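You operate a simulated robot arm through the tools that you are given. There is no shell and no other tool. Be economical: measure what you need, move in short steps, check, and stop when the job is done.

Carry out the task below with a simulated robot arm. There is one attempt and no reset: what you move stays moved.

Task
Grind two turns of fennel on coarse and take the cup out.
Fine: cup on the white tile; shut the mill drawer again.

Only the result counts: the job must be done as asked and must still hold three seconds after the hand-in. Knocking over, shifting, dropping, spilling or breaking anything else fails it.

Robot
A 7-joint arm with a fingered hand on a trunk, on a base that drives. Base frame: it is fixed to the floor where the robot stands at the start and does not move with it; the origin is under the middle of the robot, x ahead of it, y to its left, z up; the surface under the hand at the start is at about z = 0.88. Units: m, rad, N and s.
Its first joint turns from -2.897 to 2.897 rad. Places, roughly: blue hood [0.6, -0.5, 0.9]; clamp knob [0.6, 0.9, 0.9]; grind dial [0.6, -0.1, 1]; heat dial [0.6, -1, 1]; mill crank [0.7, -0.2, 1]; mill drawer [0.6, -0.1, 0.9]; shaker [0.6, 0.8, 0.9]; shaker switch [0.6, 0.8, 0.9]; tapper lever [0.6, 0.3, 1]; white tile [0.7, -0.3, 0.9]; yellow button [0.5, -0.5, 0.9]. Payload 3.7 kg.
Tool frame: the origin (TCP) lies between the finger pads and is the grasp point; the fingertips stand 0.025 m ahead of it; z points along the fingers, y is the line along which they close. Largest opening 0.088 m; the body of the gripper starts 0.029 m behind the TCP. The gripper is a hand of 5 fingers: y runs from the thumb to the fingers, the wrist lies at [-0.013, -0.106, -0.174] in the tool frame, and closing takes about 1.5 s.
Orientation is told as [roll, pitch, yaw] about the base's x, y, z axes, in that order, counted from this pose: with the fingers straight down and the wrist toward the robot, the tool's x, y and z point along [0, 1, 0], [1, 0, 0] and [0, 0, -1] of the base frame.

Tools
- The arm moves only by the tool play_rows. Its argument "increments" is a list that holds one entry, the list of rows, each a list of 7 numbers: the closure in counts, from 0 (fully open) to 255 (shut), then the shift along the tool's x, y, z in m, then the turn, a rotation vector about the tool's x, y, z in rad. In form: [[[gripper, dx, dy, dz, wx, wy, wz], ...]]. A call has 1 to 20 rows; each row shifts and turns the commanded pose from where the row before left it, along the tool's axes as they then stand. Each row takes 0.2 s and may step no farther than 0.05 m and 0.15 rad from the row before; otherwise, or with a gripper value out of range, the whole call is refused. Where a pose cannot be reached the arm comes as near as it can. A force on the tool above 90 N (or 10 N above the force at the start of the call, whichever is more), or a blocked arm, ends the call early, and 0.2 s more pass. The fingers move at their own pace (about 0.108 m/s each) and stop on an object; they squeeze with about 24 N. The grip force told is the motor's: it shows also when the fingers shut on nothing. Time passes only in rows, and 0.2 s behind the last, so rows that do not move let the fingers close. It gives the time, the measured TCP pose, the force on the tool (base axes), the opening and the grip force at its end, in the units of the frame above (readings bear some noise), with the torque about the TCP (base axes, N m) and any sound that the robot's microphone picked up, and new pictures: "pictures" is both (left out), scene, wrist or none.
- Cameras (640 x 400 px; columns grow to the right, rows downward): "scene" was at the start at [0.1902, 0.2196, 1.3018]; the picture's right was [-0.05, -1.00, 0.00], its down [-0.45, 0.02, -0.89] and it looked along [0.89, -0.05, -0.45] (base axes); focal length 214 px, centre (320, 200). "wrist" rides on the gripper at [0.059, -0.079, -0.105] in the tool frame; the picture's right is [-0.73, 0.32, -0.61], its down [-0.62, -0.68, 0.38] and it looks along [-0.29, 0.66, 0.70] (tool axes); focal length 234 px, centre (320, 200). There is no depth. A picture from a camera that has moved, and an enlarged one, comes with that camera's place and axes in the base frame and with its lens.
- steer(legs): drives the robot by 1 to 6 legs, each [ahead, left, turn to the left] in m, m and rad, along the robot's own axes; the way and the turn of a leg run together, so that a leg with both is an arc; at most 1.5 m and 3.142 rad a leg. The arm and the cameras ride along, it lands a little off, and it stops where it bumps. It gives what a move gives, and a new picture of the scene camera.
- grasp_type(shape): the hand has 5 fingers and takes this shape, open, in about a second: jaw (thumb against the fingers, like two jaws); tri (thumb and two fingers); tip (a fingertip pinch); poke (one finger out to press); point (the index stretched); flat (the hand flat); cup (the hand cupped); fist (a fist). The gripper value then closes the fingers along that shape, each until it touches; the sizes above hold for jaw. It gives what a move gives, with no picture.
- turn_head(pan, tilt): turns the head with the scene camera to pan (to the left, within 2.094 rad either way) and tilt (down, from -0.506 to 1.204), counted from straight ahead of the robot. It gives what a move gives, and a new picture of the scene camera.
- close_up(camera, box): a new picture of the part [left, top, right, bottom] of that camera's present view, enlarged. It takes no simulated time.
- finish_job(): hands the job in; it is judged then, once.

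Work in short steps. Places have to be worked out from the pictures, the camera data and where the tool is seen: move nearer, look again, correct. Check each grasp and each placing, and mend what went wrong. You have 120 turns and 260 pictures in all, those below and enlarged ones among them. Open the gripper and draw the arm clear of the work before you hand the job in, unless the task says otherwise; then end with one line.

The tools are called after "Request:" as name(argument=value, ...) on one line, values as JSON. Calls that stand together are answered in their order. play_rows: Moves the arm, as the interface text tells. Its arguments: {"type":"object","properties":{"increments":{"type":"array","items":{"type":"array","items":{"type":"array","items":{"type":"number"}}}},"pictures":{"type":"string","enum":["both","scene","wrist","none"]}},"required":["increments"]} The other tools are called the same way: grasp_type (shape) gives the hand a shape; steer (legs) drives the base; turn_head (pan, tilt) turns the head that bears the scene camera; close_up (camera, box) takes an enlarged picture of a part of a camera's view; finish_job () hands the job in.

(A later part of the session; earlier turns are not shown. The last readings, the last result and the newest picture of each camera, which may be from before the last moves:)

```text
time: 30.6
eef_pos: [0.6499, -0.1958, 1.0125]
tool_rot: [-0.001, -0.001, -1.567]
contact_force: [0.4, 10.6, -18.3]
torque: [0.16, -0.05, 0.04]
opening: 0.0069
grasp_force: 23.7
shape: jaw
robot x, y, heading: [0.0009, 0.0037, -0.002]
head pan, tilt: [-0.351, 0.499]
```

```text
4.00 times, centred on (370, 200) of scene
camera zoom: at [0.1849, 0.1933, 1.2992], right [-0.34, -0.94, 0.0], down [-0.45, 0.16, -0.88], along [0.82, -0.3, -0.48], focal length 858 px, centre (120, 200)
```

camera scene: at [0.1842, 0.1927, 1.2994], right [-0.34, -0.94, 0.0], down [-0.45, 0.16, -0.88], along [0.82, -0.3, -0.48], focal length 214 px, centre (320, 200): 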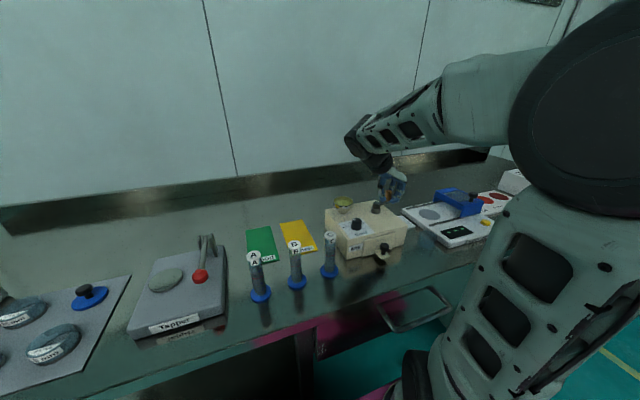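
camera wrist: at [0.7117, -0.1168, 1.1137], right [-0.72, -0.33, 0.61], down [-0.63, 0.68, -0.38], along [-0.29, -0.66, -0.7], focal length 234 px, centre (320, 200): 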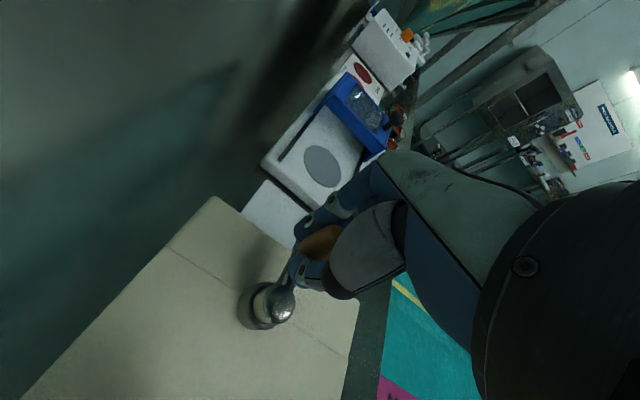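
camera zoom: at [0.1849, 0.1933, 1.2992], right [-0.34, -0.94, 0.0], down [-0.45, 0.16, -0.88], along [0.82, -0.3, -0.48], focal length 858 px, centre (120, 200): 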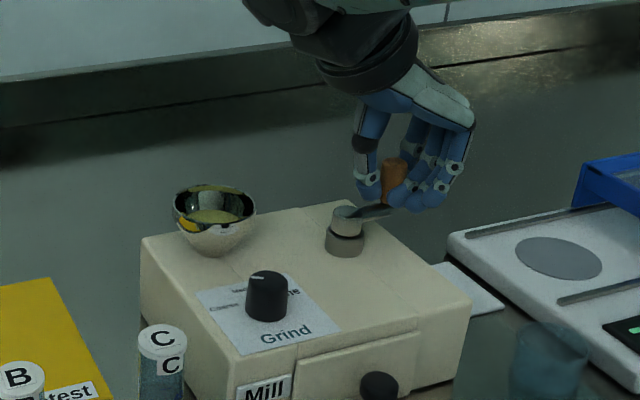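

Two turns done (level dropped again). I nudge 2 mm on so it's no less than two turns, release, lift and look.

Request:
play_rows(increments=[[[255, -0.002, 0, 0, 0, 0, 0], [0, 0, 0, 0, 0, 0, 0], [0, 0, 0, 0, 0, 0, 0], [0, 0, 0, 0, 0, 0, 0], [0, 0, 0, 0, 0, 0, 0], [0, 0, 0, -0.04, 0, 0, 0], [0, 0, 0, -0.05, 0, 0, 0], [0, -0.035, -0.04, -0.02, 0, 0, 0], [0, -0.035, -0.04, 0, 0, 0, 0], [0, 0, 0, 0, 0, 0, 0]]])

Request:
close_up(camera="scene", box=[320, 180, 420, 280])

Request:
close_up(camera="wrist", box=[80, 180, 300, 400])

```text
refused: row 8 steps farther than a row can; nothing moved
```

```text
4.00 times, centred on (370, 230) of scene
camera zoom: at [0.1849, 0.1933, 1.2992], right [-0.34, -0.94, 0.0], down [-0.45, 0.16, -0.88], along [0.82, -0.3, -0.48], focal length 858 px, centre (120, 80)
```

zoom: 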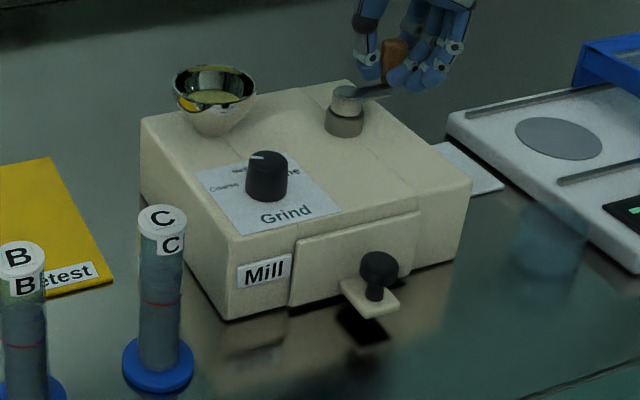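

```text
1.82 times, centred on (190, 290) of wrist
camera zoom: at [0.7085, -0.1172, 1.1163], right [-0.72, -0.33, 0.61], down [-0.63, 0.68, -0.38], along [-0.29, -0.66, -0.7], focal length 426 px, centre (556, 36)
```

zoom: 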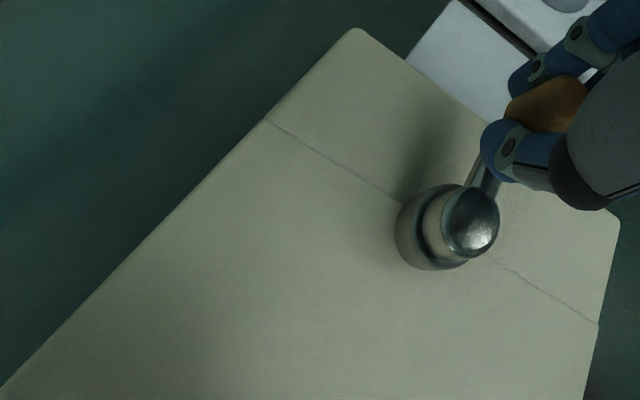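

I split the move: release the crank, lift, and shift toward the drawer knob to view it.

Request:
play_rows(increments=[[[255, -0.002, 0, 0, 0, 0, 0], [0, 0, 0, 0, 0, 0, 0], [0, 0, 0, 0, 0, 0, 0], [0, 0, 0, 0, 0, 0, 0], [0, 0, 0, 0, 0, 0, 0], [0, 0, 0, -0.04, 0, 0, 0], [0, 0, 0, -0.05, 0, 0, 0], [0, -0.035, -0.015, -0.01, 0, 0, 0], [0, -0.035, -0.015, 0, 0, 0, 0], [0, -0.03, 0, 0, 0, 0, 0], [0, 0, 0, 0, 0, 0, 0]]])

Request:
grasp_type(shape="tip")

Request:
close_up(camera="scene", box=[320, 130, 440, 280])

Request:
close_up(camera="wrist", box=[80, 140, 380, 400])

```text
time: 33.0
eef_pos: [0.5465, -0.1643, 1.1136]
tool_rot: [-0.001, -0.001, -1.568]
contact_force: [0.4, -0.9, -1.1]
torque: [-0.01, 0.02, 0.01]
opening: 0.0876
grasp_force: 0.2
shape: jaw
robot x, y, heading: [0.0002, 0.0002, 0.001]
head pan, tilt: [-0.351, 0.499]
camera scene: at [0.1843, 0.1931, 1.2993], right [-0.34, -0.94, 0.0], down [-0.45, 0.16, -0.88], along [0.82, -0.3, -0.48], focal length 214 px, centre (320, 200)
camera wrist: at [0.6052, -0.0857, 1.2158], right [-0.72, -0.33, 0.61], down [-0.63, 0.68, -0.38], along [-0.29, -0.66, -0.7], focal length 234 px, centre (320, 200)
```

scene: 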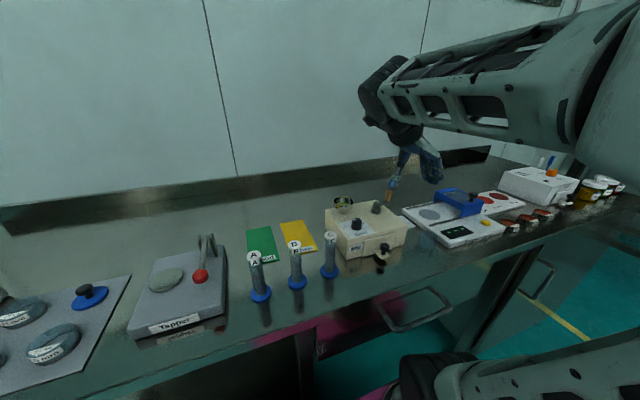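
wrist: 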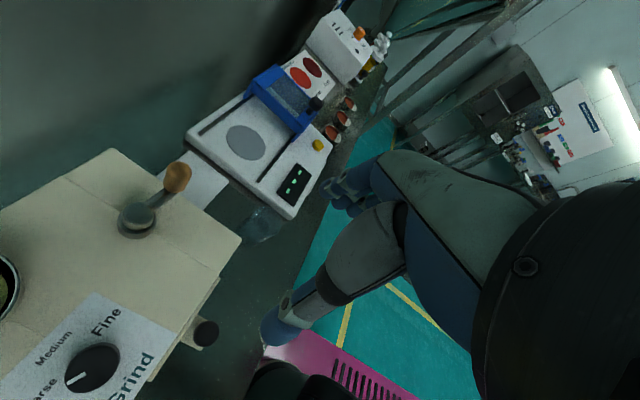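

```text
time: 33.9
eef_pos: [0.5467, -0.1656, 1.1114]
tool_rot: [-0.001, 0.001, -1.568]
contact_force: [-0.5, -0.1, 0.5]
torque: [0.0, -0.04, 0.0]
opening: 0.0878
grasp_force: 0.1
shape: tip
robot x, y, heading: [-0.0028, 0.0018, -0.002]
head pan, tilt: [-0.351, 0.499]
```

```text
2.67 times, centred on (380, 205) of scene
camera zoom: at [0.1842, 0.1931, 1.2993], right [-0.34, -0.94, 0.0], down [-0.45, 0.16, -0.88], along [0.82, -0.3, -0.48], focal length 572 px, centre (160, 187)
```

zoom: 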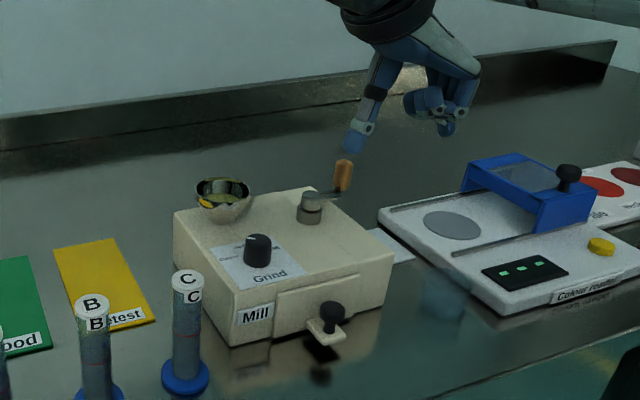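

```text
1.54 times, centred on (230, 270) of wrist
camera zoom: at [0.6053, -0.0858, 1.2158], right [-0.72, -0.33, 0.61], down [-0.63, 0.68, -0.38], along [-0.29, -0.66, -0.7], focal length 360 px, centre (458, 92)
```

zoom: 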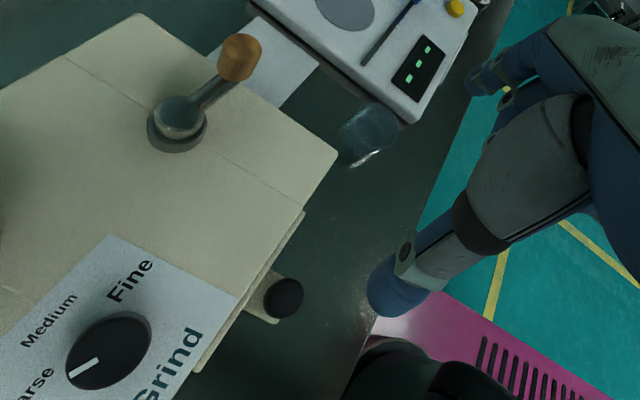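

Request:
close_up(camera="scene", box=[375, 130, 425, 190])

Request:
close_up(camera="wrist", box=[250, 130, 430, 360])

Request:
close_up(camera="wrist", box=[0, 270, 160, 400])

```text
6.67 times, centred on (400, 160) of scene
camera zoom: at [0.1842, 0.1931, 1.2993], right [-0.34, -0.94, 0.0], down [-0.45, 0.16, -0.88], along [0.82, -0.3, -0.48], focal length 1430 px, centre (-213, 467)
```

zoom: 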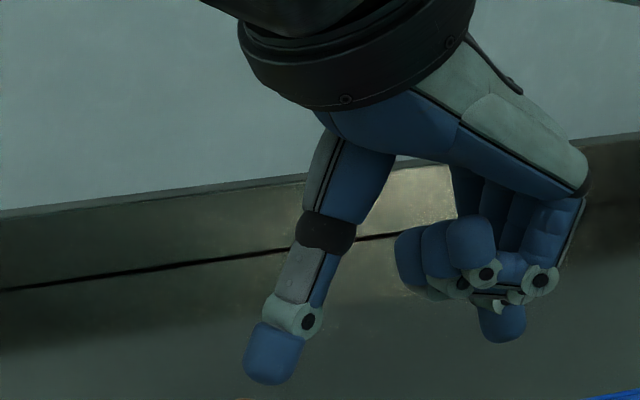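

```text
1.74 times, centred on (340, 245) of wrist
camera zoom: at [0.6053, -0.0858, 1.2158], right [-0.72, -0.33, 0.61], down [-0.63, 0.68, -0.38], along [-0.29, -0.66, -0.7], focal length 407 px, centre (285, 122)
```

zoom: 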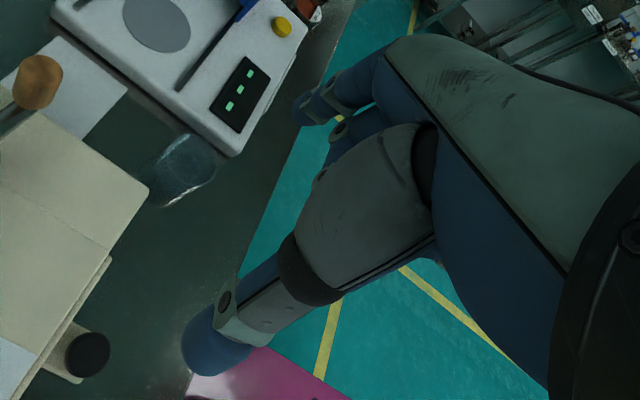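

```text
3.08 times, centred on (80, 335) of wrist
camera zoom: at [0.6053, -0.0858, 1.2158], right [-0.72, -0.33, 0.61], down [-0.63, 0.68, -0.38], along [-0.29, -0.66, -0.7], focal length 720 px, centre (1058, -215)
```

zoom: 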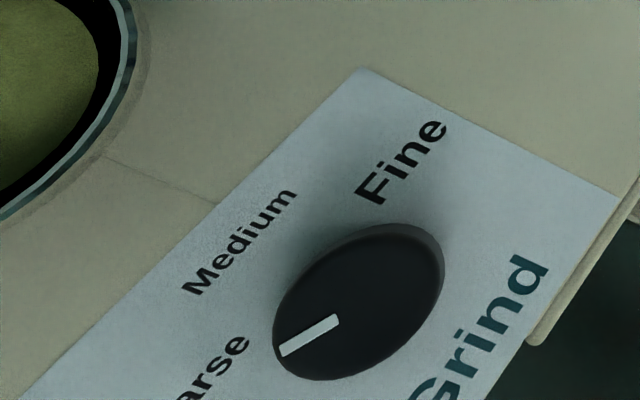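

Pointer and Coarse label line up well. In tip shape the index sits on the far (+x) side, curled fingers toward the robot — good for the knob near the mill face. I close in the air to see where the pinch point is.

Request:
play_rows(increments=[[[255, 0, 0, 0, 0, 0, 0], [255, 0, 0, 0, 0, 0, 0], [255, 0, 0, 0, 0, 0, 0], [255, 0, 0, 0, 0, 0, 0], [255, 0, 0, 0, 0, 0, 0], [255, 0, 0, 0, 0, 0, 0], [255, 0, 0, 0, 0, 0, 0]]], pictures="none")

Request:
close_up(camera="scene", box=[375, 130, 425, 190])

Request:
close_up(camera="wrist", box=[250, 130, 430, 360])

```text
time: 35.5
eef_pos: [0.5459, -0.165, 1.1119]
tool_rot: [0.0, 0.0, -1.568]
contact_force: [0.9, 0.5, -0.2]
torque: [-0.05, 0.0, -0.01]
opening: 0.0
grasp_force: 24.1
shape: tip
robot x, y, heading: [0.0009, -0.0033, -0.002]
head pan, tilt: [-0.351, 0.499]
```

```text
6.67 times, centred on (400, 160) of scene
camera zoom: at [0.1842, 0.1931, 1.2993], right [-0.34, -0.94, 0.0], down [-0.45, 0.16, -0.88], along [0.82, -0.3, -0.48], focal length 1430 px, centre (-213, 467)
```

zoom: 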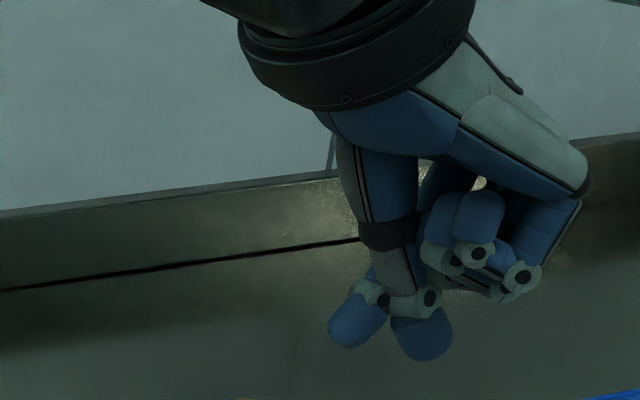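

```text
1.74 times, centred on (340, 245) of wrist
camera zoom: at [0.6053, -0.0858, 1.2158], right [-0.72, -0.33, 0.61], down [-0.63, 0.68, -0.38], along [-0.29, -0.66, -0.7], focal length 407 px, centre (285, 122)
```

zoom: 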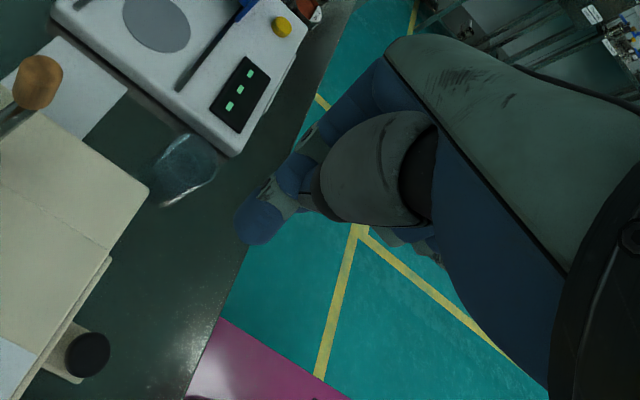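

Index and thumb cross in tip shape; I try "tri" and look at its layout.

Request:
grasp_type(shape="tri")

Request:
close_up(camera="scene", box=[375, 130, 425, 190])

Request:
play_rows(increments=[[[200, 0, 0, 0, 0, 0, 0], [200, 0, 0, 0, 0, 0, 0], [200, 0, 0, 0, 0, 0, 0], [200, 0, 0, 0, 0, 0, 0], [200, 0, 0, 0, 0, 0, 0], [200, 0, 0, 0, 0, 0, 0]]], pictures="none")

Request:
close_up(camera="scene", box=[375, 130, 425, 190])

Request:
close_up(camera="wrist", box=[250, 130, 430, 360])

```text
time: 36.4
eef_pos: [0.5464, -0.1652, 1.1126]
tool_rot: [0.001, -0.001, -1.568]
contact_force: [-0.8, 0.6, -0.3]
torque: [0.0, -0.03, 0.01]
opening: 0.0877
grasp_force: 0.0
shape: tri
robot x, y, heading: [0.001, -0.0017, 0.003]
head pan, tilt: [-0.351, 0.499]
```

```text
6.67 times, centred on (400, 160) of scene
camera zoom: at [0.1842, 0.1931, 1.2993], right [-0.34, -0.94, 0.0], down [-0.45, 0.16, -0.88], along [0.82, -0.3, -0.48], focal length 1430 px, centre (-213, 467)
```

zoom: 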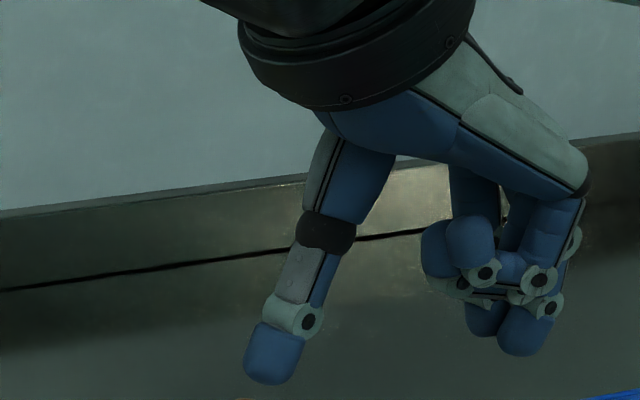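

```text
time: 37.8
eef_pos: [0.5474, -0.1648, 1.1126]
tool_rot: [-0.001, -0.001, -1.568]
contact_force: [-0.3, 0.3, 0.6]
torque: [0.02, -0.01, 0.02]
opening: 0.0195
grasp_force: 0.1
shape: tri
robot x, y, heading: [0.0013, 0.002, 0.006]
head pan, tilt: [-0.351, 0.499]
```

```text
6.67 times, centred on (400, 160) of scene
camera zoom: at [0.1842, 0.1931, 1.2993], right [-0.34, -0.94, 0.0], down [-0.45, 0.16, -0.88], along [0.82, -0.3, -0.48], focal length 1430 px, centre (-213, 467)
```

zoom: 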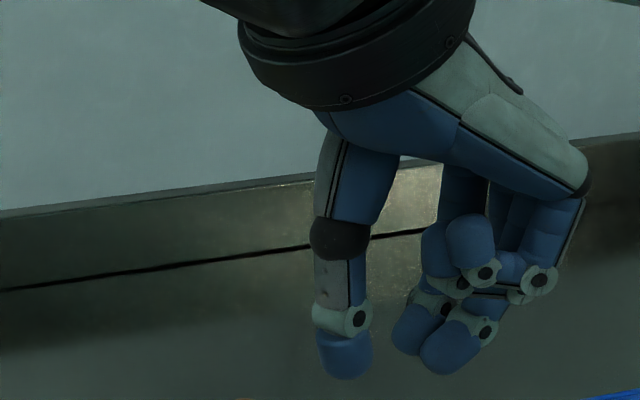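

```text
1.74 times, centred on (340, 245) of wrist
camera zoom: at [0.6053, -0.0858, 1.2158], right [-0.72, -0.33, 0.61], down [-0.63, 0.68, -0.38], along [-0.29, -0.66, -0.7], focal length 407 px, centre (285, 122)
```

zoom: 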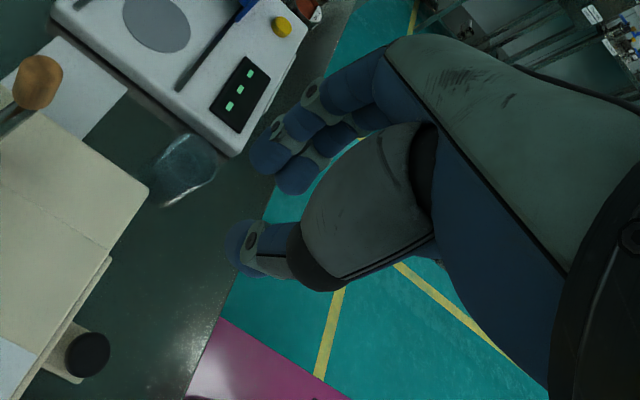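

In tri the thumb sits at tool x≈0 with index +7 mm and middle −9 mm, so clearance to the mill face is fine. Knob ≈ (0.531,-0.113,0.923). I move over it, down to z≈0.985, and check.

Request:
play_rows(increments=[[[80, -0.008, -0.026, 0.03, 0, 0, 0], [80, -0.0075, -0.026, 0.03, 0, 0, 0], [80, 0, 0, 0.04, 0, 0, 0], [80, 0, 0, 0.027, 0, 0, 0], [80, 0, 0, 0, 0, 0, 0]]], pictures="none")

Request:
close_up(camera="scene", box=[310, 170, 430, 290])

Request:
close_up(camera="wrist", box=[180, 130, 400, 350])

```text
time: 39.0
eef_pos: [0.5289, -0.1127, 0.9843]
tool_rot: [0.0, 0.002, -1.569]
contact_force: [0.3, 0.6, -0.4]
torque: [-0.01, 0.0, 0.01]
opening: 0.0604
grasp_force: 0.0
shape: tri
robot x, y, heading: [-0.0003, -0.0012, -0.001]
head pan, tilt: [-0.351, 0.499]
```

```text
3.33 times, centred on (370, 230) of scene
camera zoom: at [0.1842, 0.1931, 1.2993], right [-0.34, -0.94, 0.0], down [-0.45, 0.16, -0.88], along [0.82, -0.3, -0.48], focal length 715 px, centre (153, 100)
```

zoom: 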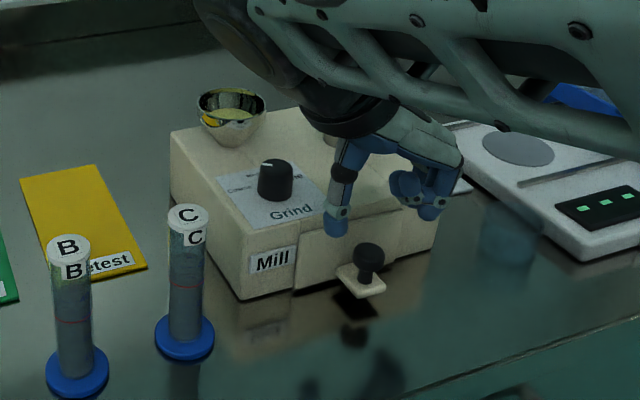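

```text
1.82 times, centred on (290, 240) of wrist
camera zoom: at [0.5885, -0.0343, 1.0881], right [-0.72, -0.33, 0.61], down [-0.63, 0.68, -0.38], along [-0.29, -0.66, -0.7], focal length 426 px, centre (374, 127)
```

zoom: 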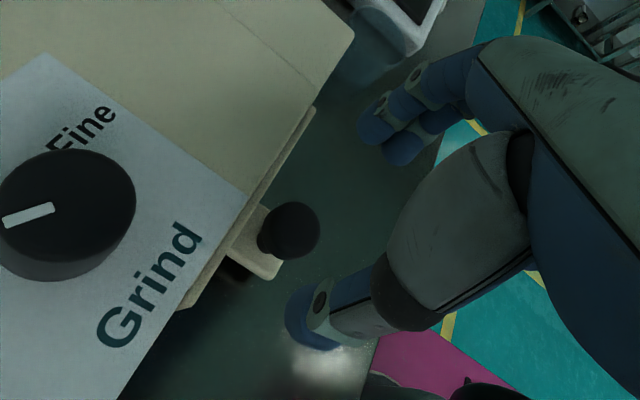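

Knob refined to (0.531,-0.116,0.922). I descend around it and close.

Request:
play_rows(increments=[[[80, 0.002, 0.003, 0.03, 0, 0, 0], [80, 0, 0, 0.026, 0, 0, 0], [80, 0, 0, 0, 0, 0, 0], [255, 0, 0, 0, 0, 0, 0], [255, 0, 0, 0, 0, 0, 0], [255, 0, 0, 0, 0, 0, 0], [255, 0, 0, 0, 0, 0, 0], [255, 0, 0, 0, 0, 0, 0]]], pictures="none")

Request:
close_up(camera="scene", box=[310, 170, 430, 290])

Request:
close_up(camera="wrist", box=[180, 130, 400, 350])

```text
time: 40.8
eef_pos: [0.5328, -0.1167, 0.9298]
tool_rot: [-0.002, 0.001, -1.567]
contact_force: [-6.7, 5.0, -20.8]
torque: [-0.16, 0.24, 0.03]
opening: 0.0107
grasp_force: 24.1
shape: tri
robot x, y, heading: [0.0003, -0.0027, 0.003]
head pan, tilt: [-0.351, 0.499]
```

```text
3.33 times, centred on (370, 230) of scene
camera zoom: at [0.1844, 0.1932, 1.2992], right [-0.34, -0.94, 0.0], down [-0.45, 0.16, -0.88], along [0.82, -0.3, -0.48], focal length 715 px, centre (153, 100)
```

zoom: 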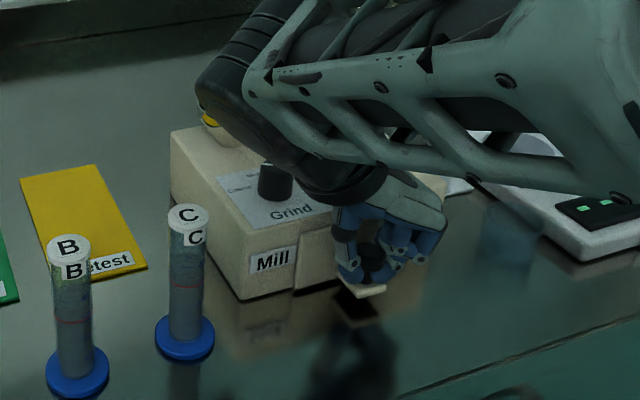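

```text
1.82 times, centred on (290, 240) of wrist
camera zoom: at [0.5918, -0.0375, 1.0327], right [-0.72, -0.33, 0.61], down [-0.63, 0.68, -0.38], along [-0.29, -0.66, -0.7], focal length 426 px, centre (374, 127)
```

zoom: 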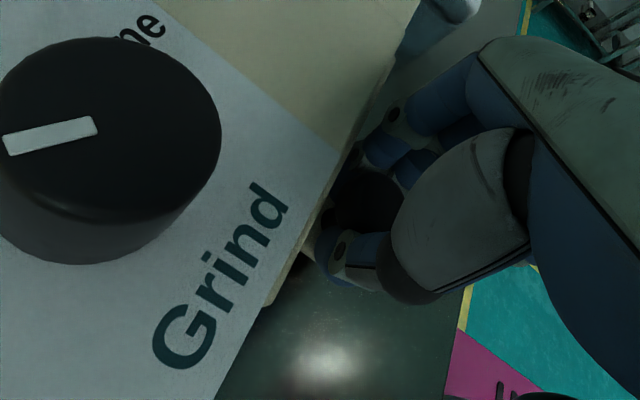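

Gripped. I pull the drawer out toward the robot 6 cm in small steps.

Request:
play_rows(increments=[[[255, -0.012, 0, -0.001, 0, 0, 0], [255, -0.015, 0, 0, 0, 0, 0], [255, -0.015, 0, 0, 0, 0, 0], [255, -0.015, 0, 0, 0, 0, 0], [255, 0, 0, 0, 0, 0, 0]]], pictures="none")

Request:
close_up(camera="scene", box=[310, 170, 430, 290])

Request:
close_up(camera="wrist", box=[100, 130, 400, 400])

```text
time: 42.0
eef_pos: [0.4782, -0.1176, 0.9293]
tool_rot: [0.0, 0.0, -1.567]
contact_force: [-0.2, 16.4, -28.2]
torque: [0.0, 0.04, 0.04]
opening: 0.0108
grasp_force: 23.9
shape: tri
robot x, y, heading: [-0.0022, -0.0016, 0.001]
head pan, tilt: [-0.351, 0.499]
```

```text
3.33 times, centred on (370, 230) of scene
camera zoom: at [0.1848, 0.1937, 1.2991], right [-0.34, -0.94, 0.0], down [-0.45, 0.16, -0.88], along [0.82, -0.3, -0.48], focal length 715 px, centre (153, 100)
```

zoom: 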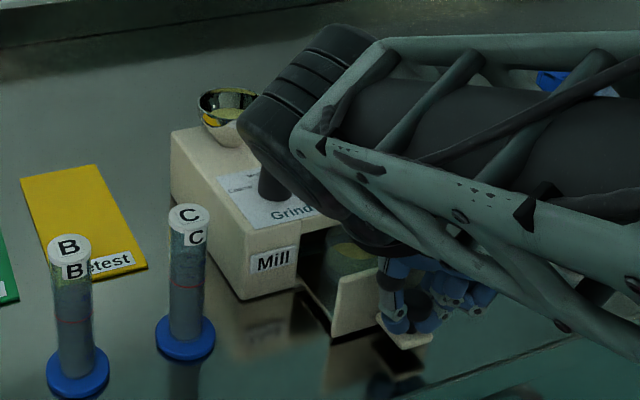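

```text
1.48 times, centred on (250, 265) of wrist
camera zoom: at [0.5368, -0.0387, 1.0331], right [-0.72, -0.33, 0.61], down [-0.63, 0.68, -0.38], along [-0.29, -0.66, -0.7], focal length 347 px, centre (424, 104)
```

zoom: 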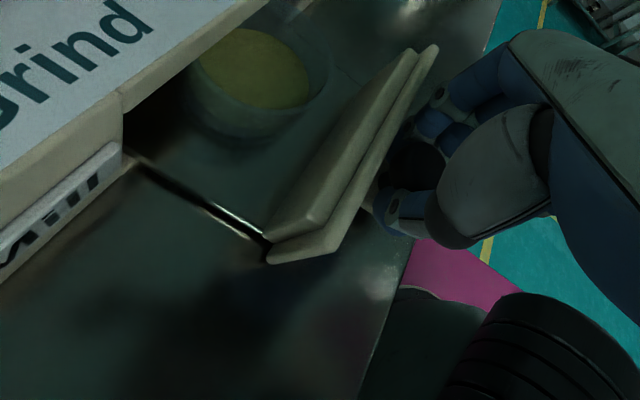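

The drawer is opening and the cup with the grounds is visible. I pull another 4 cm, watching for the stop.

Request:
play_rows(increments=[[[255, -0.012, 0, 0, 0, 0, 0], [255, -0.012, 0, 0, 0, 0, 0], [255, -0.012, 0, 0, 0, 0, 0], [255, 0, 0, 0, 0, 0, 0]]], pictures="none")

Request:
close_up(camera="scene", box=[310, 170, 430, 290])

Request:
close_up(camera="wrist", box=[100, 130, 400, 400])

```text
time: 43.0
eef_pos: [0.4424, -0.1179, 0.9301]
tool_rot: [-0.004, 0.0, -1.568]
contact_force: [-0.8, 15.7, -34.8]
torque: [-0.06, 0.05, 0.06]
opening: 0.0107
grasp_force: 23.8
shape: tri
robot x, y, heading: [-0.001, -0.0008, 0.0]
head pan, tilt: [-0.351, 0.499]
```

```text
3.33 times, centred on (370, 230) of scene
camera zoom: at [0.1848, 0.1934, 1.2991], right [-0.34, -0.94, 0.0], down [-0.45, 0.16, -0.88], along [0.82, -0.3, -0.48], focal length 715 px, centre (153, 100)
```

zoom: 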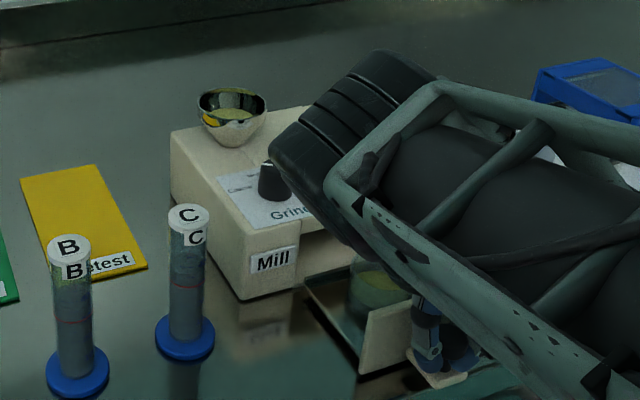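

```text
1.48 times, centred on (250, 265) of wrist
camera zoom: at [0.5009, -0.0394, 1.0335], right [-0.72, -0.33, 0.61], down [-0.63, 0.68, -0.38], along [-0.29, -0.66, -0.7], focal length 347 px, centre (424, 104)
```

zoom: 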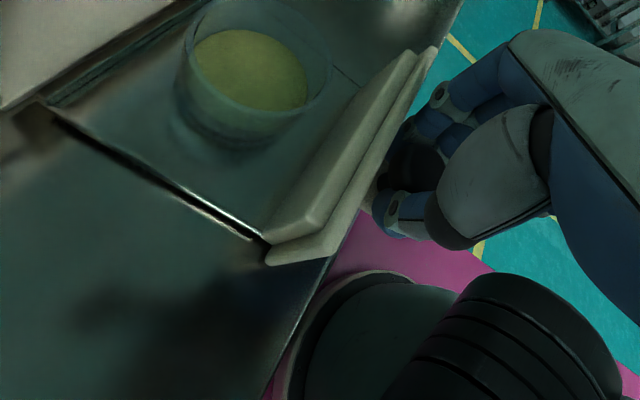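

The cup is nearly clear of the mill. I pull 1.2 cm more for finger room, then release the knob and lift away.

Request:
play_rows(increments=[[[255, -0.006, 0, 0, 0, 0, 0], [255, -0.006, 0, 0, 0, 0, 0], [255, 0, 0, 0, 0, 0, 0]]], pictures="none")

Request:
close_up(camera="wrist", box=[100, 130, 400, 400])

```text
time: 43.8
eef_pos: [0.4325, -0.1174, 0.9359]
tool_rot: [-0.002, 0.003, -1.569]
contact_force: [12.2, 7.9, -55.8]
torque: [-0.25, 0.03, 0.01]
opening: 0.0077
grasp_force: 23.7
shape: tri
out of reach, approached as far as the arm can: row 1
robot x, y, heading: [0.0029, -0.002, -0.005]
head pan, tilt: [-0.351, 0.499]
```

```text
1.48 times, centred on (250, 265) of wrist
camera zoom: at [0.4921, -0.0384, 1.0383], right [-0.72, -0.33, 0.61], down [-0.63, 0.68, -0.38], along [-0.29, -0.66, -0.7], focal length 347 px, centre (424, 104)
```

zoom: 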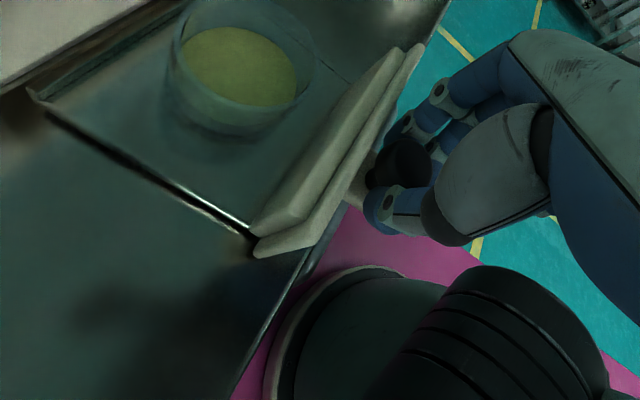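

The drawer reached its stop / my reach limit; that's enough. I open and lift off.

Request:
play_rows(increments=[[[255, 0.004, 0, 0.004, 0, 0, 0], [80, 0, 0, 0, 0, 0, 0], [60, 0, 0, 0, 0, 0, 0], [60, 0, 0, 0, 0, 0, 0], [60, 0, 0, -0.03, 0, 0, 0], [60, 0, 0, -0.04, 0, 0, 0], [60, 0, 0, -0.04, 0, 0, 0], [60, 0, 0, -0.04, 0, 0, 0], [60, 0, 0, 0, 0, 0, 0]]])

Request:
close_up(camera="scene", box=[310, 170, 430, 290])

Request:
close_up(camera="wrist", box=[100, 130, 400, 400])

```text
time: 45.8
eef_pos: [0.4373, -0.1145, 1.0842]
tool_rot: [0.0, 0.0, -1.568]
contact_force: [0.3, -1.2, 0.4]
torque: [0.01, 0.0, 0.0]
opening: 0.0673
grasp_force: 0.1
shape: tri
out of reach, approached as far as the arm can: row 1
robot x, y, heading: [0.0019, -0.0013, 0.001]
head pan, tilt: [-0.351, 0.499]
camera scene: at [0.1842, 0.1931, 1.2993], right [-0.34, -0.94, 0.0], down [-0.45, 0.16, -0.88], along [0.82, -0.3, -0.48], focal length 214 px, centre (320, 200)
camera wrist: at [0.496, -0.0359, 1.1875], right [-0.72, -0.33, 0.61], down [-0.63, 0.68, -0.38], along [-0.29, -0.66, -0.7], focal length 234 px, centre (320, 200)
```

scene: 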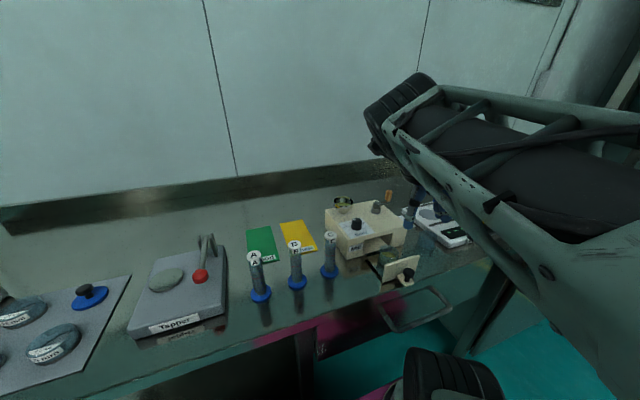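
wrist: 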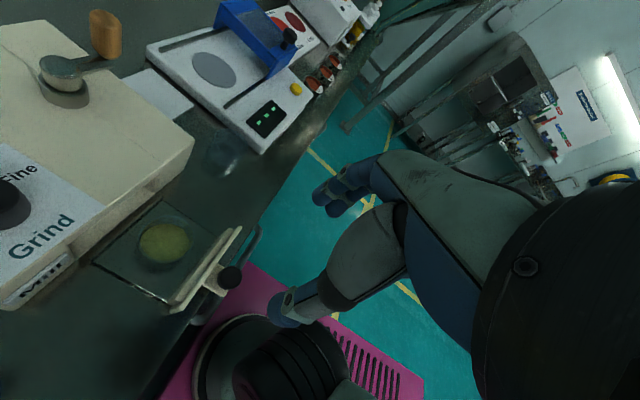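

```text
3.33 times, centred on (370, 230) of scene
camera zoom: at [0.1842, 0.1931, 1.2993], right [-0.34, -0.94, 0.0], down [-0.45, 0.16, -0.88], along [0.82, -0.3, -0.48], focal length 715 px, centre (153, 100)
```

zoom: 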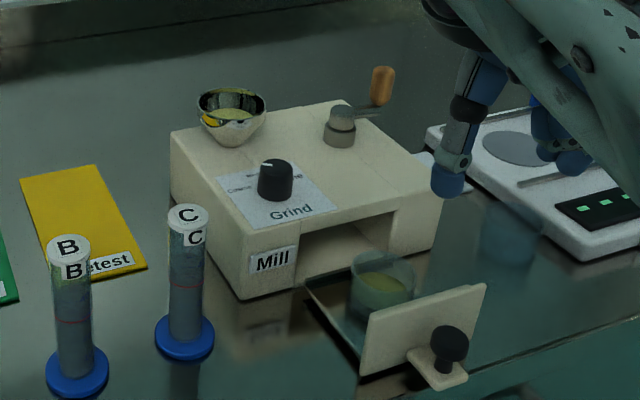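

```text
1.48 times, centred on (250, 265) of wrist
camera zoom: at [0.496, -0.0359, 1.1875], right [-0.72, -0.33, 0.61], down [-0.63, 0.68, -0.38], along [-0.29, -0.66, -0.7], focal length 347 px, centre (424, 104)
```

zoom: 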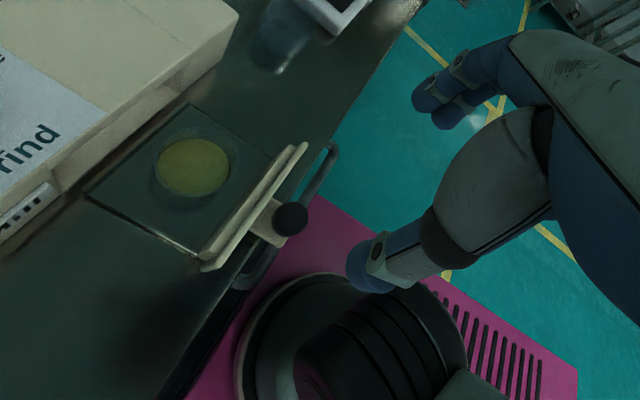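

Drawer is open; cup centre ≈ (0.514,-0.113), rim z ≈ 0.929, outer diameter ≈ 0.055. I move above it at z≈0.99, open, and check alignment.

Request:
play_rows(increments=[[[0, 0.04, -0.001, 0, 0, 0, 0], [0, 0.039, -0.001, 0.01, 0, 0, 0], [0, 0, 0, 0.045, 0, 0, 0], [0, 0, 0, 0.034, 0, 0, 0], [0, 0, 0, 0, 0, 0, 0]]], pictures="none")

Request:
close_up(camera="scene", box=[310, 170, 430, 290])

Request:
close_up(camera="wrist", box=[150, 130, 400, 380])

```text
time: 47.0
eef_pos: [0.517, -0.1138, 0.9939]
tool_rot: [0.001, 0.001, -1.567]
contact_force: [-0.5, 0.5, 0.0]
torque: [-0.02, 0.02, 0.0]
opening: 0.0878
grasp_force: 0.1
shape: tri
robot x, y, heading: [-0.0004, 0.0028, -0.003]
head pan, tilt: [-0.351, 0.499]
```

```text
3.33 times, centred on (370, 230) of scene
camera zoom: at [0.1842, 0.1931, 1.2993], right [-0.34, -0.94, 0.0], down [-0.45, 0.16, -0.88], along [0.82, -0.3, -0.48], focal length 715 px, centre (153, 100)
```

zoom: 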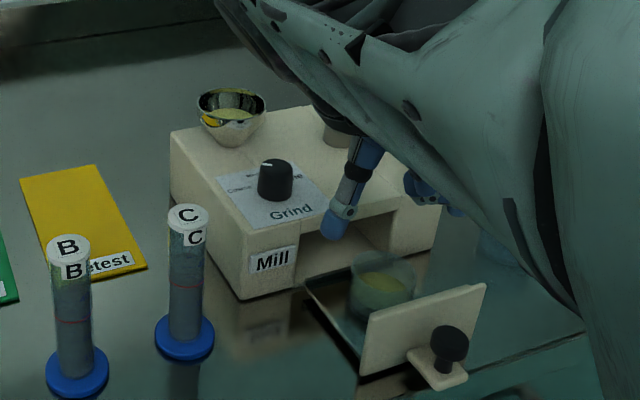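

```text
1.60 times, centred on (275, 255) of wrist
camera zoom: at [0.5751, -0.0343, 1.0974], right [-0.72, -0.33, 0.61], down [-0.63, 0.68, -0.38], along [-0.29, -0.66, -0.7], focal length 375 px, centre (392, 112)
```

zoom: 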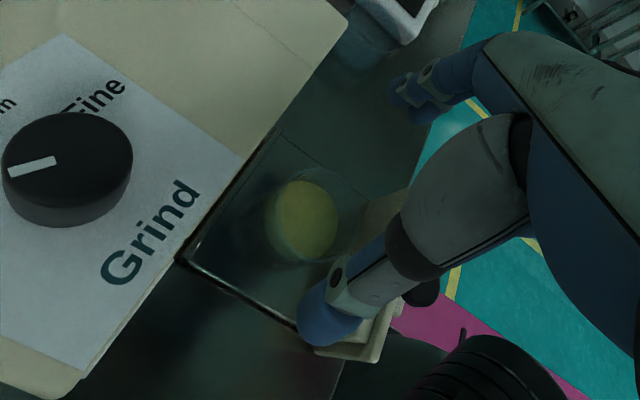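

Aligned within 2–3 mm. I pre-close slightly, descend to z≈0.934 and grip the cup.

Request:
play_rows(increments=[[[40, 0, -0.002, 0.02, 0, 0, 0], [40, 0, 0, 0.02, 0, 0, 0], [40, 0, 0, 0.02, 0, 0, 0], [40, 0, 0, 0, 0, 0, 0], [120, 0, 0, 0, 0, 0, 0], [120, 0, 0, 0, 0, 0, 0], [255, 0, 0, 0, 0, 0, 0], [255, 0, 0, 0, 0, 0, 0], [255, 0, 0, 0, 0, 0, 0], [255, 0, 0, 0, 0, 0, 0]]], pictures="none")

Request:
close_up(camera="scene", box=[310, 170, 430, 290])

Request:
close_up(camera="wrist", box=[150, 130, 400, 380])

```text
time: 49.2
eef_pos: [0.5159, -0.1112, 0.9356]
tool_rot: [0.0, 0.0, -1.568]
contact_force: [-0.1, -0.2, -0.3]
torque: [0.0, -0.02, -0.02]
opening: 0.0382
grasp_force: 24.2
shape: tri
robot x, y, heading: [0.0013, -0.0018, 0.006]
head pan, tilt: [-0.351, 0.499]
```

```text
3.33 times, centred on (370, 230) of scene
camera zoom: at [0.1842, 0.1931, 1.2993], right [-0.34, -0.94, 0.0], down [-0.45, 0.16, -0.88], along [0.82, -0.3, -0.48], focal length 715 px, centre (153, 100)
```

zoom: 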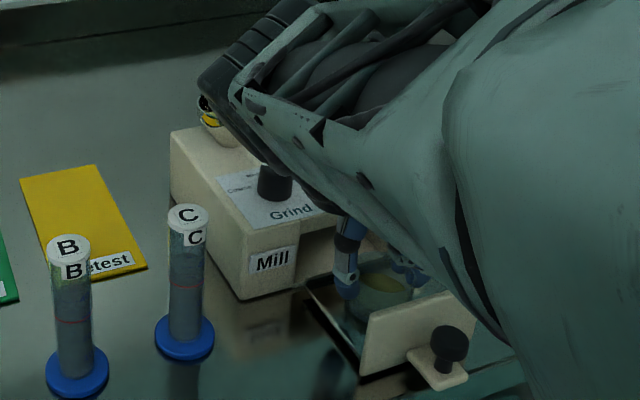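

```text
1.60 times, centred on (275, 255) of wrist
camera zoom: at [0.5742, -0.032, 1.0385], right [-0.72, -0.33, 0.61], down [-0.63, 0.68, -0.38], along [-0.29, -0.66, -0.7], focal length 375 px, centre (392, 112)
```

zoom: 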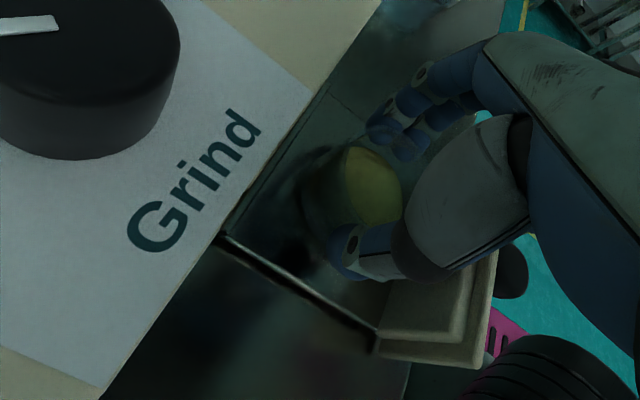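

Gripped at both sides with balanced force. I lift slowly and check.

Request:
play_rows(increments=[[[255, 0, 0, -0.01, 0, 0, 0], [255, 0, 0, -0.015, 0, 0, 0], [255, 0, 0, -0.02, 0, 0, 0], [255, 0, 0, -0.02, 0, 0, 0], [255, 0, 0, -0.02, 0, 0, 0], [255, 0, 0, -0.02, 0, 0, 0], [255, 0, 0, 0, 0, 0, 0]]], pictures="none")

Request:
close_up(camera="scene", box=[310, 170, 430, 290])

Request:
close_up(camera="wrist", box=[50, 100, 400, 400])

```text
time: 50.8
eef_pos: [0.5142, -0.1113, 1.0401]
tool_rot: [0.001, 0.0, -1.566]
contact_force: [-0.5, -0.3, 0.3]
torque: [0.03, -0.02, -0.02]
opening: 0.0383
grasp_force: 24.2
shape: tri
robot x, y, heading: [0.0022, -0.0026, 0.006]
head pan, tilt: [-0.351, 0.499]
```

```text
3.33 times, centred on (370, 230) of scene
camera zoom: at [0.1842, 0.1931, 1.2993], right [-0.34, -0.94, 0.0], down [-0.45, 0.16, -0.88], along [0.82, -0.3, -0.48], focal length 715 px, centre (153, 100)
```

zoom: 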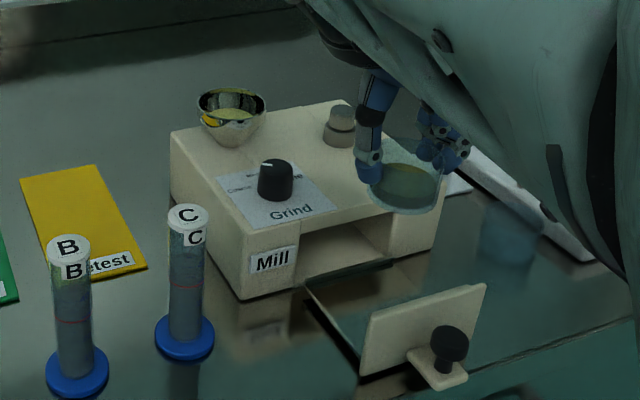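

```text
1.33 times, centred on (225, 250) of wrist
camera zoom: at [0.5734, -0.0329, 1.1439], right [-0.72, -0.33, 0.61], down [-0.63, 0.68, -0.38], along [-0.29, -0.66, -0.7], focal length 312 px, centre (447, 133)
```

zoom: 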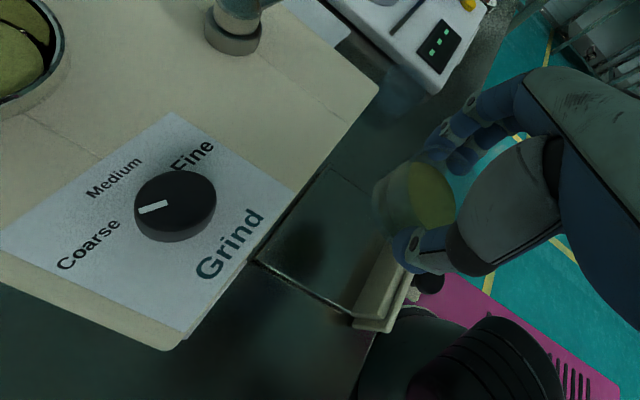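

Cup is held upright. To avoid the crank handle, I'll place it with yaw 0 (wrist toward robot). Tile centre ≈ (0.655,-0.267), half-side 0.035. I lift, move out and rotate.

Request:
play_rows(increments=[[[255, 0, 0, -0.03, 0, 0, 0], [255, 0, 0, -0.03, 0, 0, 0], [255, 0.02, 0.025, -0.012, 0, 0, 0], [255, 0.02, 0.025, -0.012, 0, 0, 0], [255, 0.02, 0.025, -0.012, 0, 0, 0], [255, 0.02, 0.025, 0, 0, 0, 0], [255, 0, 0, 0, 0, 0, -0.142], [255, 0, 0, 0, 0, 0, -0.142], [255, 0, 0, 0, 0, 0, -0.142], [255, 0, 0, 0, 0, 0, -0.142], [255, 0, 0, 0, 0, 0, -0.142], [255, 0, 0, 0, 0, 0, -0.142], [255, 0, 0, 0, 0, 0, -0.142], [255, 0, 0, 0, 0, 0, -0.142], [255, 0, 0, 0, 0, 0, -0.142], [255, 0, 0, 0, 0, 0, -0.142], [255, 0, 0, 0, 0, 0, -0.146], [255, 0, 0, 0, 0, 0, 0]]])

Request:
close_up(camera="wrist", box=[50, 100, 400, 400])

Request:
close_up(camera="scene", box=[320, 130, 480, 280])

```text
time: 54.6
eef_pos: [0.5964, -0.2122, 1.1351]
tool_rot: [0.001, 0.0, 0.003]
contact_force: [0.3, 0.4, -1.0]
torque: [0.0, 0.03, 0.0]
opening: 0.0382
grasp_force: 24.0
shape: tri
robot x, y, heading: [-0.002, -0.0014, -0.001]
head pan, tilt: [-0.351, 0.499]
camera scene: at [0.1842, 0.1931, 1.2993], right [-0.34, -0.94, 0.0], down [-0.45, 0.16, -0.88], along [0.82, -0.3, -0.48], focal length 214 px, centre (320, 200)
camera wrist: at [0.5175, -0.1537, 1.2391], right [0.32, -0.73, 0.61], down [-0.68, -0.62, -0.38], along [0.66, -0.29, -0.7], focal length 234 px, centre (320, 200)
```

scene: 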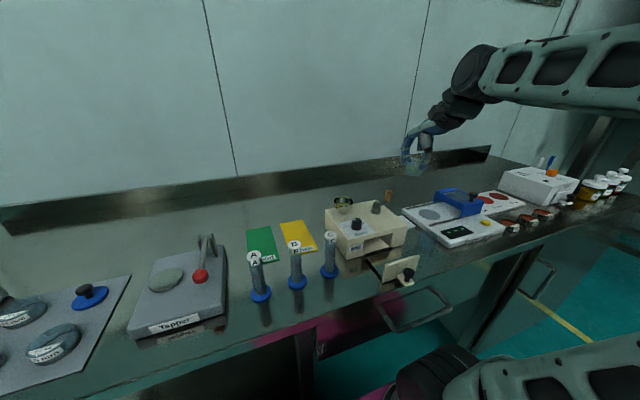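
wrist: 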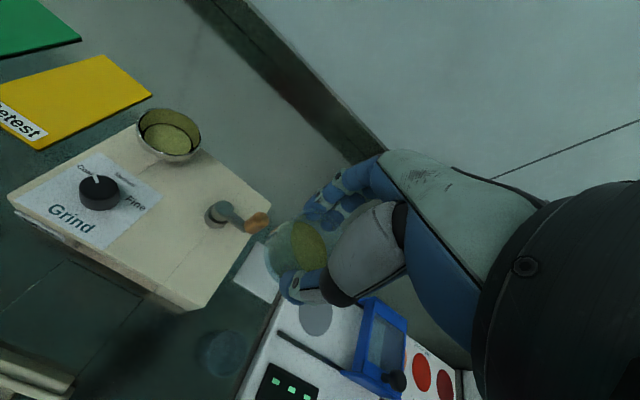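

```text
1.33 times, centred on (225, 250) of wrist
camera zoom: at [0.5175, -0.1537, 1.2391], right [0.32, -0.73, 0.61], down [-0.68, -0.62, -0.38], along [0.66, -0.29, -0.7], focal length 312 px, centre (447, 133)
```

zoom: 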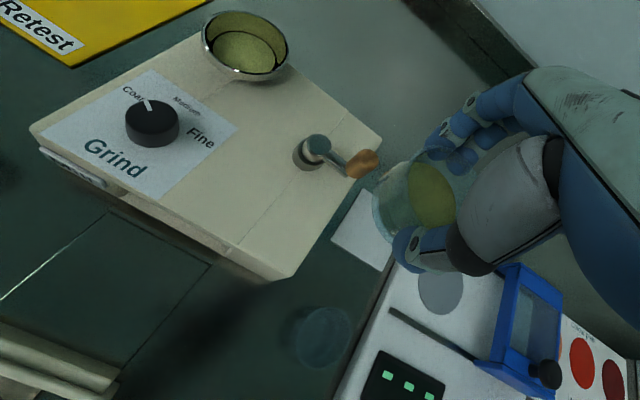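

```text
2.67 times, centred on (400, 205) of scene
camera zoom: at [0.1842, 0.1931, 1.2993], right [-0.34, -0.94, 0.0], down [-0.45, 0.16, -0.88], along [0.82, -0.3, -0.48], focal length 572 px, centre (107, 187)
```

zoom: 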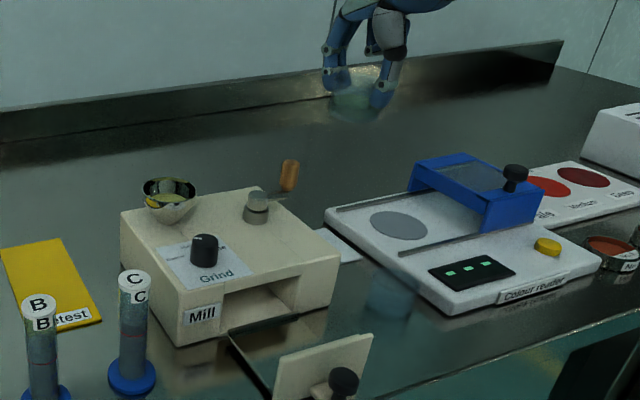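

Tile re-measured: centre (0.657,-0.266). I move over it and descend to about 4 cm above.

Request:
play_rows(increments=[[[255, -0.028, 0.03, 0, 0, 0, 0], [255, -0.027, 0.031, 0, 0, 0, 0], [255, 0, 0, 0.03, 0, 0, 0], [255, 0, 0, 0.04, 0, 0, 0], [255, 0, 0, 0.04, 0, 0, 0], [255, 0, 0, 0.04, 0, 0, 0], [255, 0, 0, 0, 0, 0, 0]]], pictures="none")

Request:
close_up(camera="wrist", box=[50, 100, 400, 400])

Request:
close_up(camera="scene", box=[360, 170, 460, 270])

```text
time: 56.2
eef_pos: [0.6575, -0.2686, 0.9842]
tool_rot: [0.0, -0.001, -0.001]
contact_force: [-0.5, -0.1, -0.3]
torque: [-0.01, 0.0, 0.04]
opening: 0.0382
grasp_force: 24.0
shape: tri
robot x, y, heading: [-0.0015, 0.0023, 0.004]
head pan, tilt: [-0.351, 0.499]
```

```text
1.33 times, centred on (225, 250) of wrist
camera zoom: at [0.5777, -0.2098, 1.0881], right [0.32, -0.73, 0.61], down [-0.68, -0.62, -0.38], along [0.66, -0.29, -0.7], focal length 312 px, centre (447, 133)
```

zoom: 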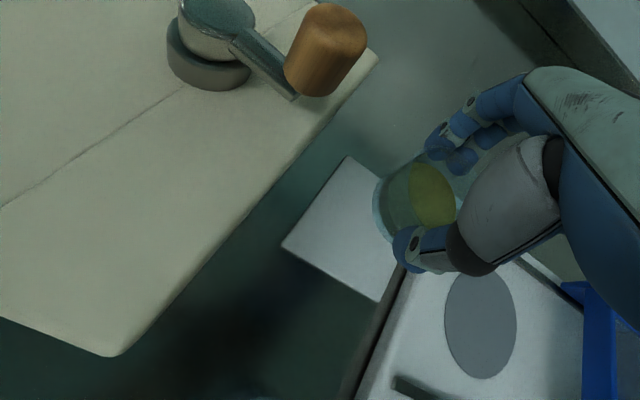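

```text
4.00 times, centred on (410, 220) of scene
camera zoom: at [0.1843, 0.1931, 1.2993], right [-0.34, -0.94, 0.0], down [-0.45, 0.16, -0.88], along [0.82, -0.3, -0.48], focal length 858 px, centre (-40, 120)
```

zoom: 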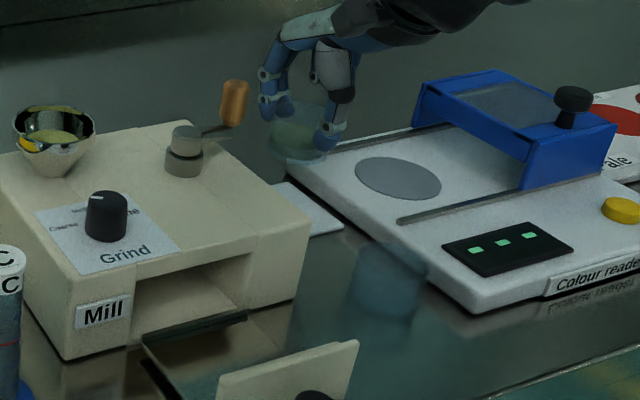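

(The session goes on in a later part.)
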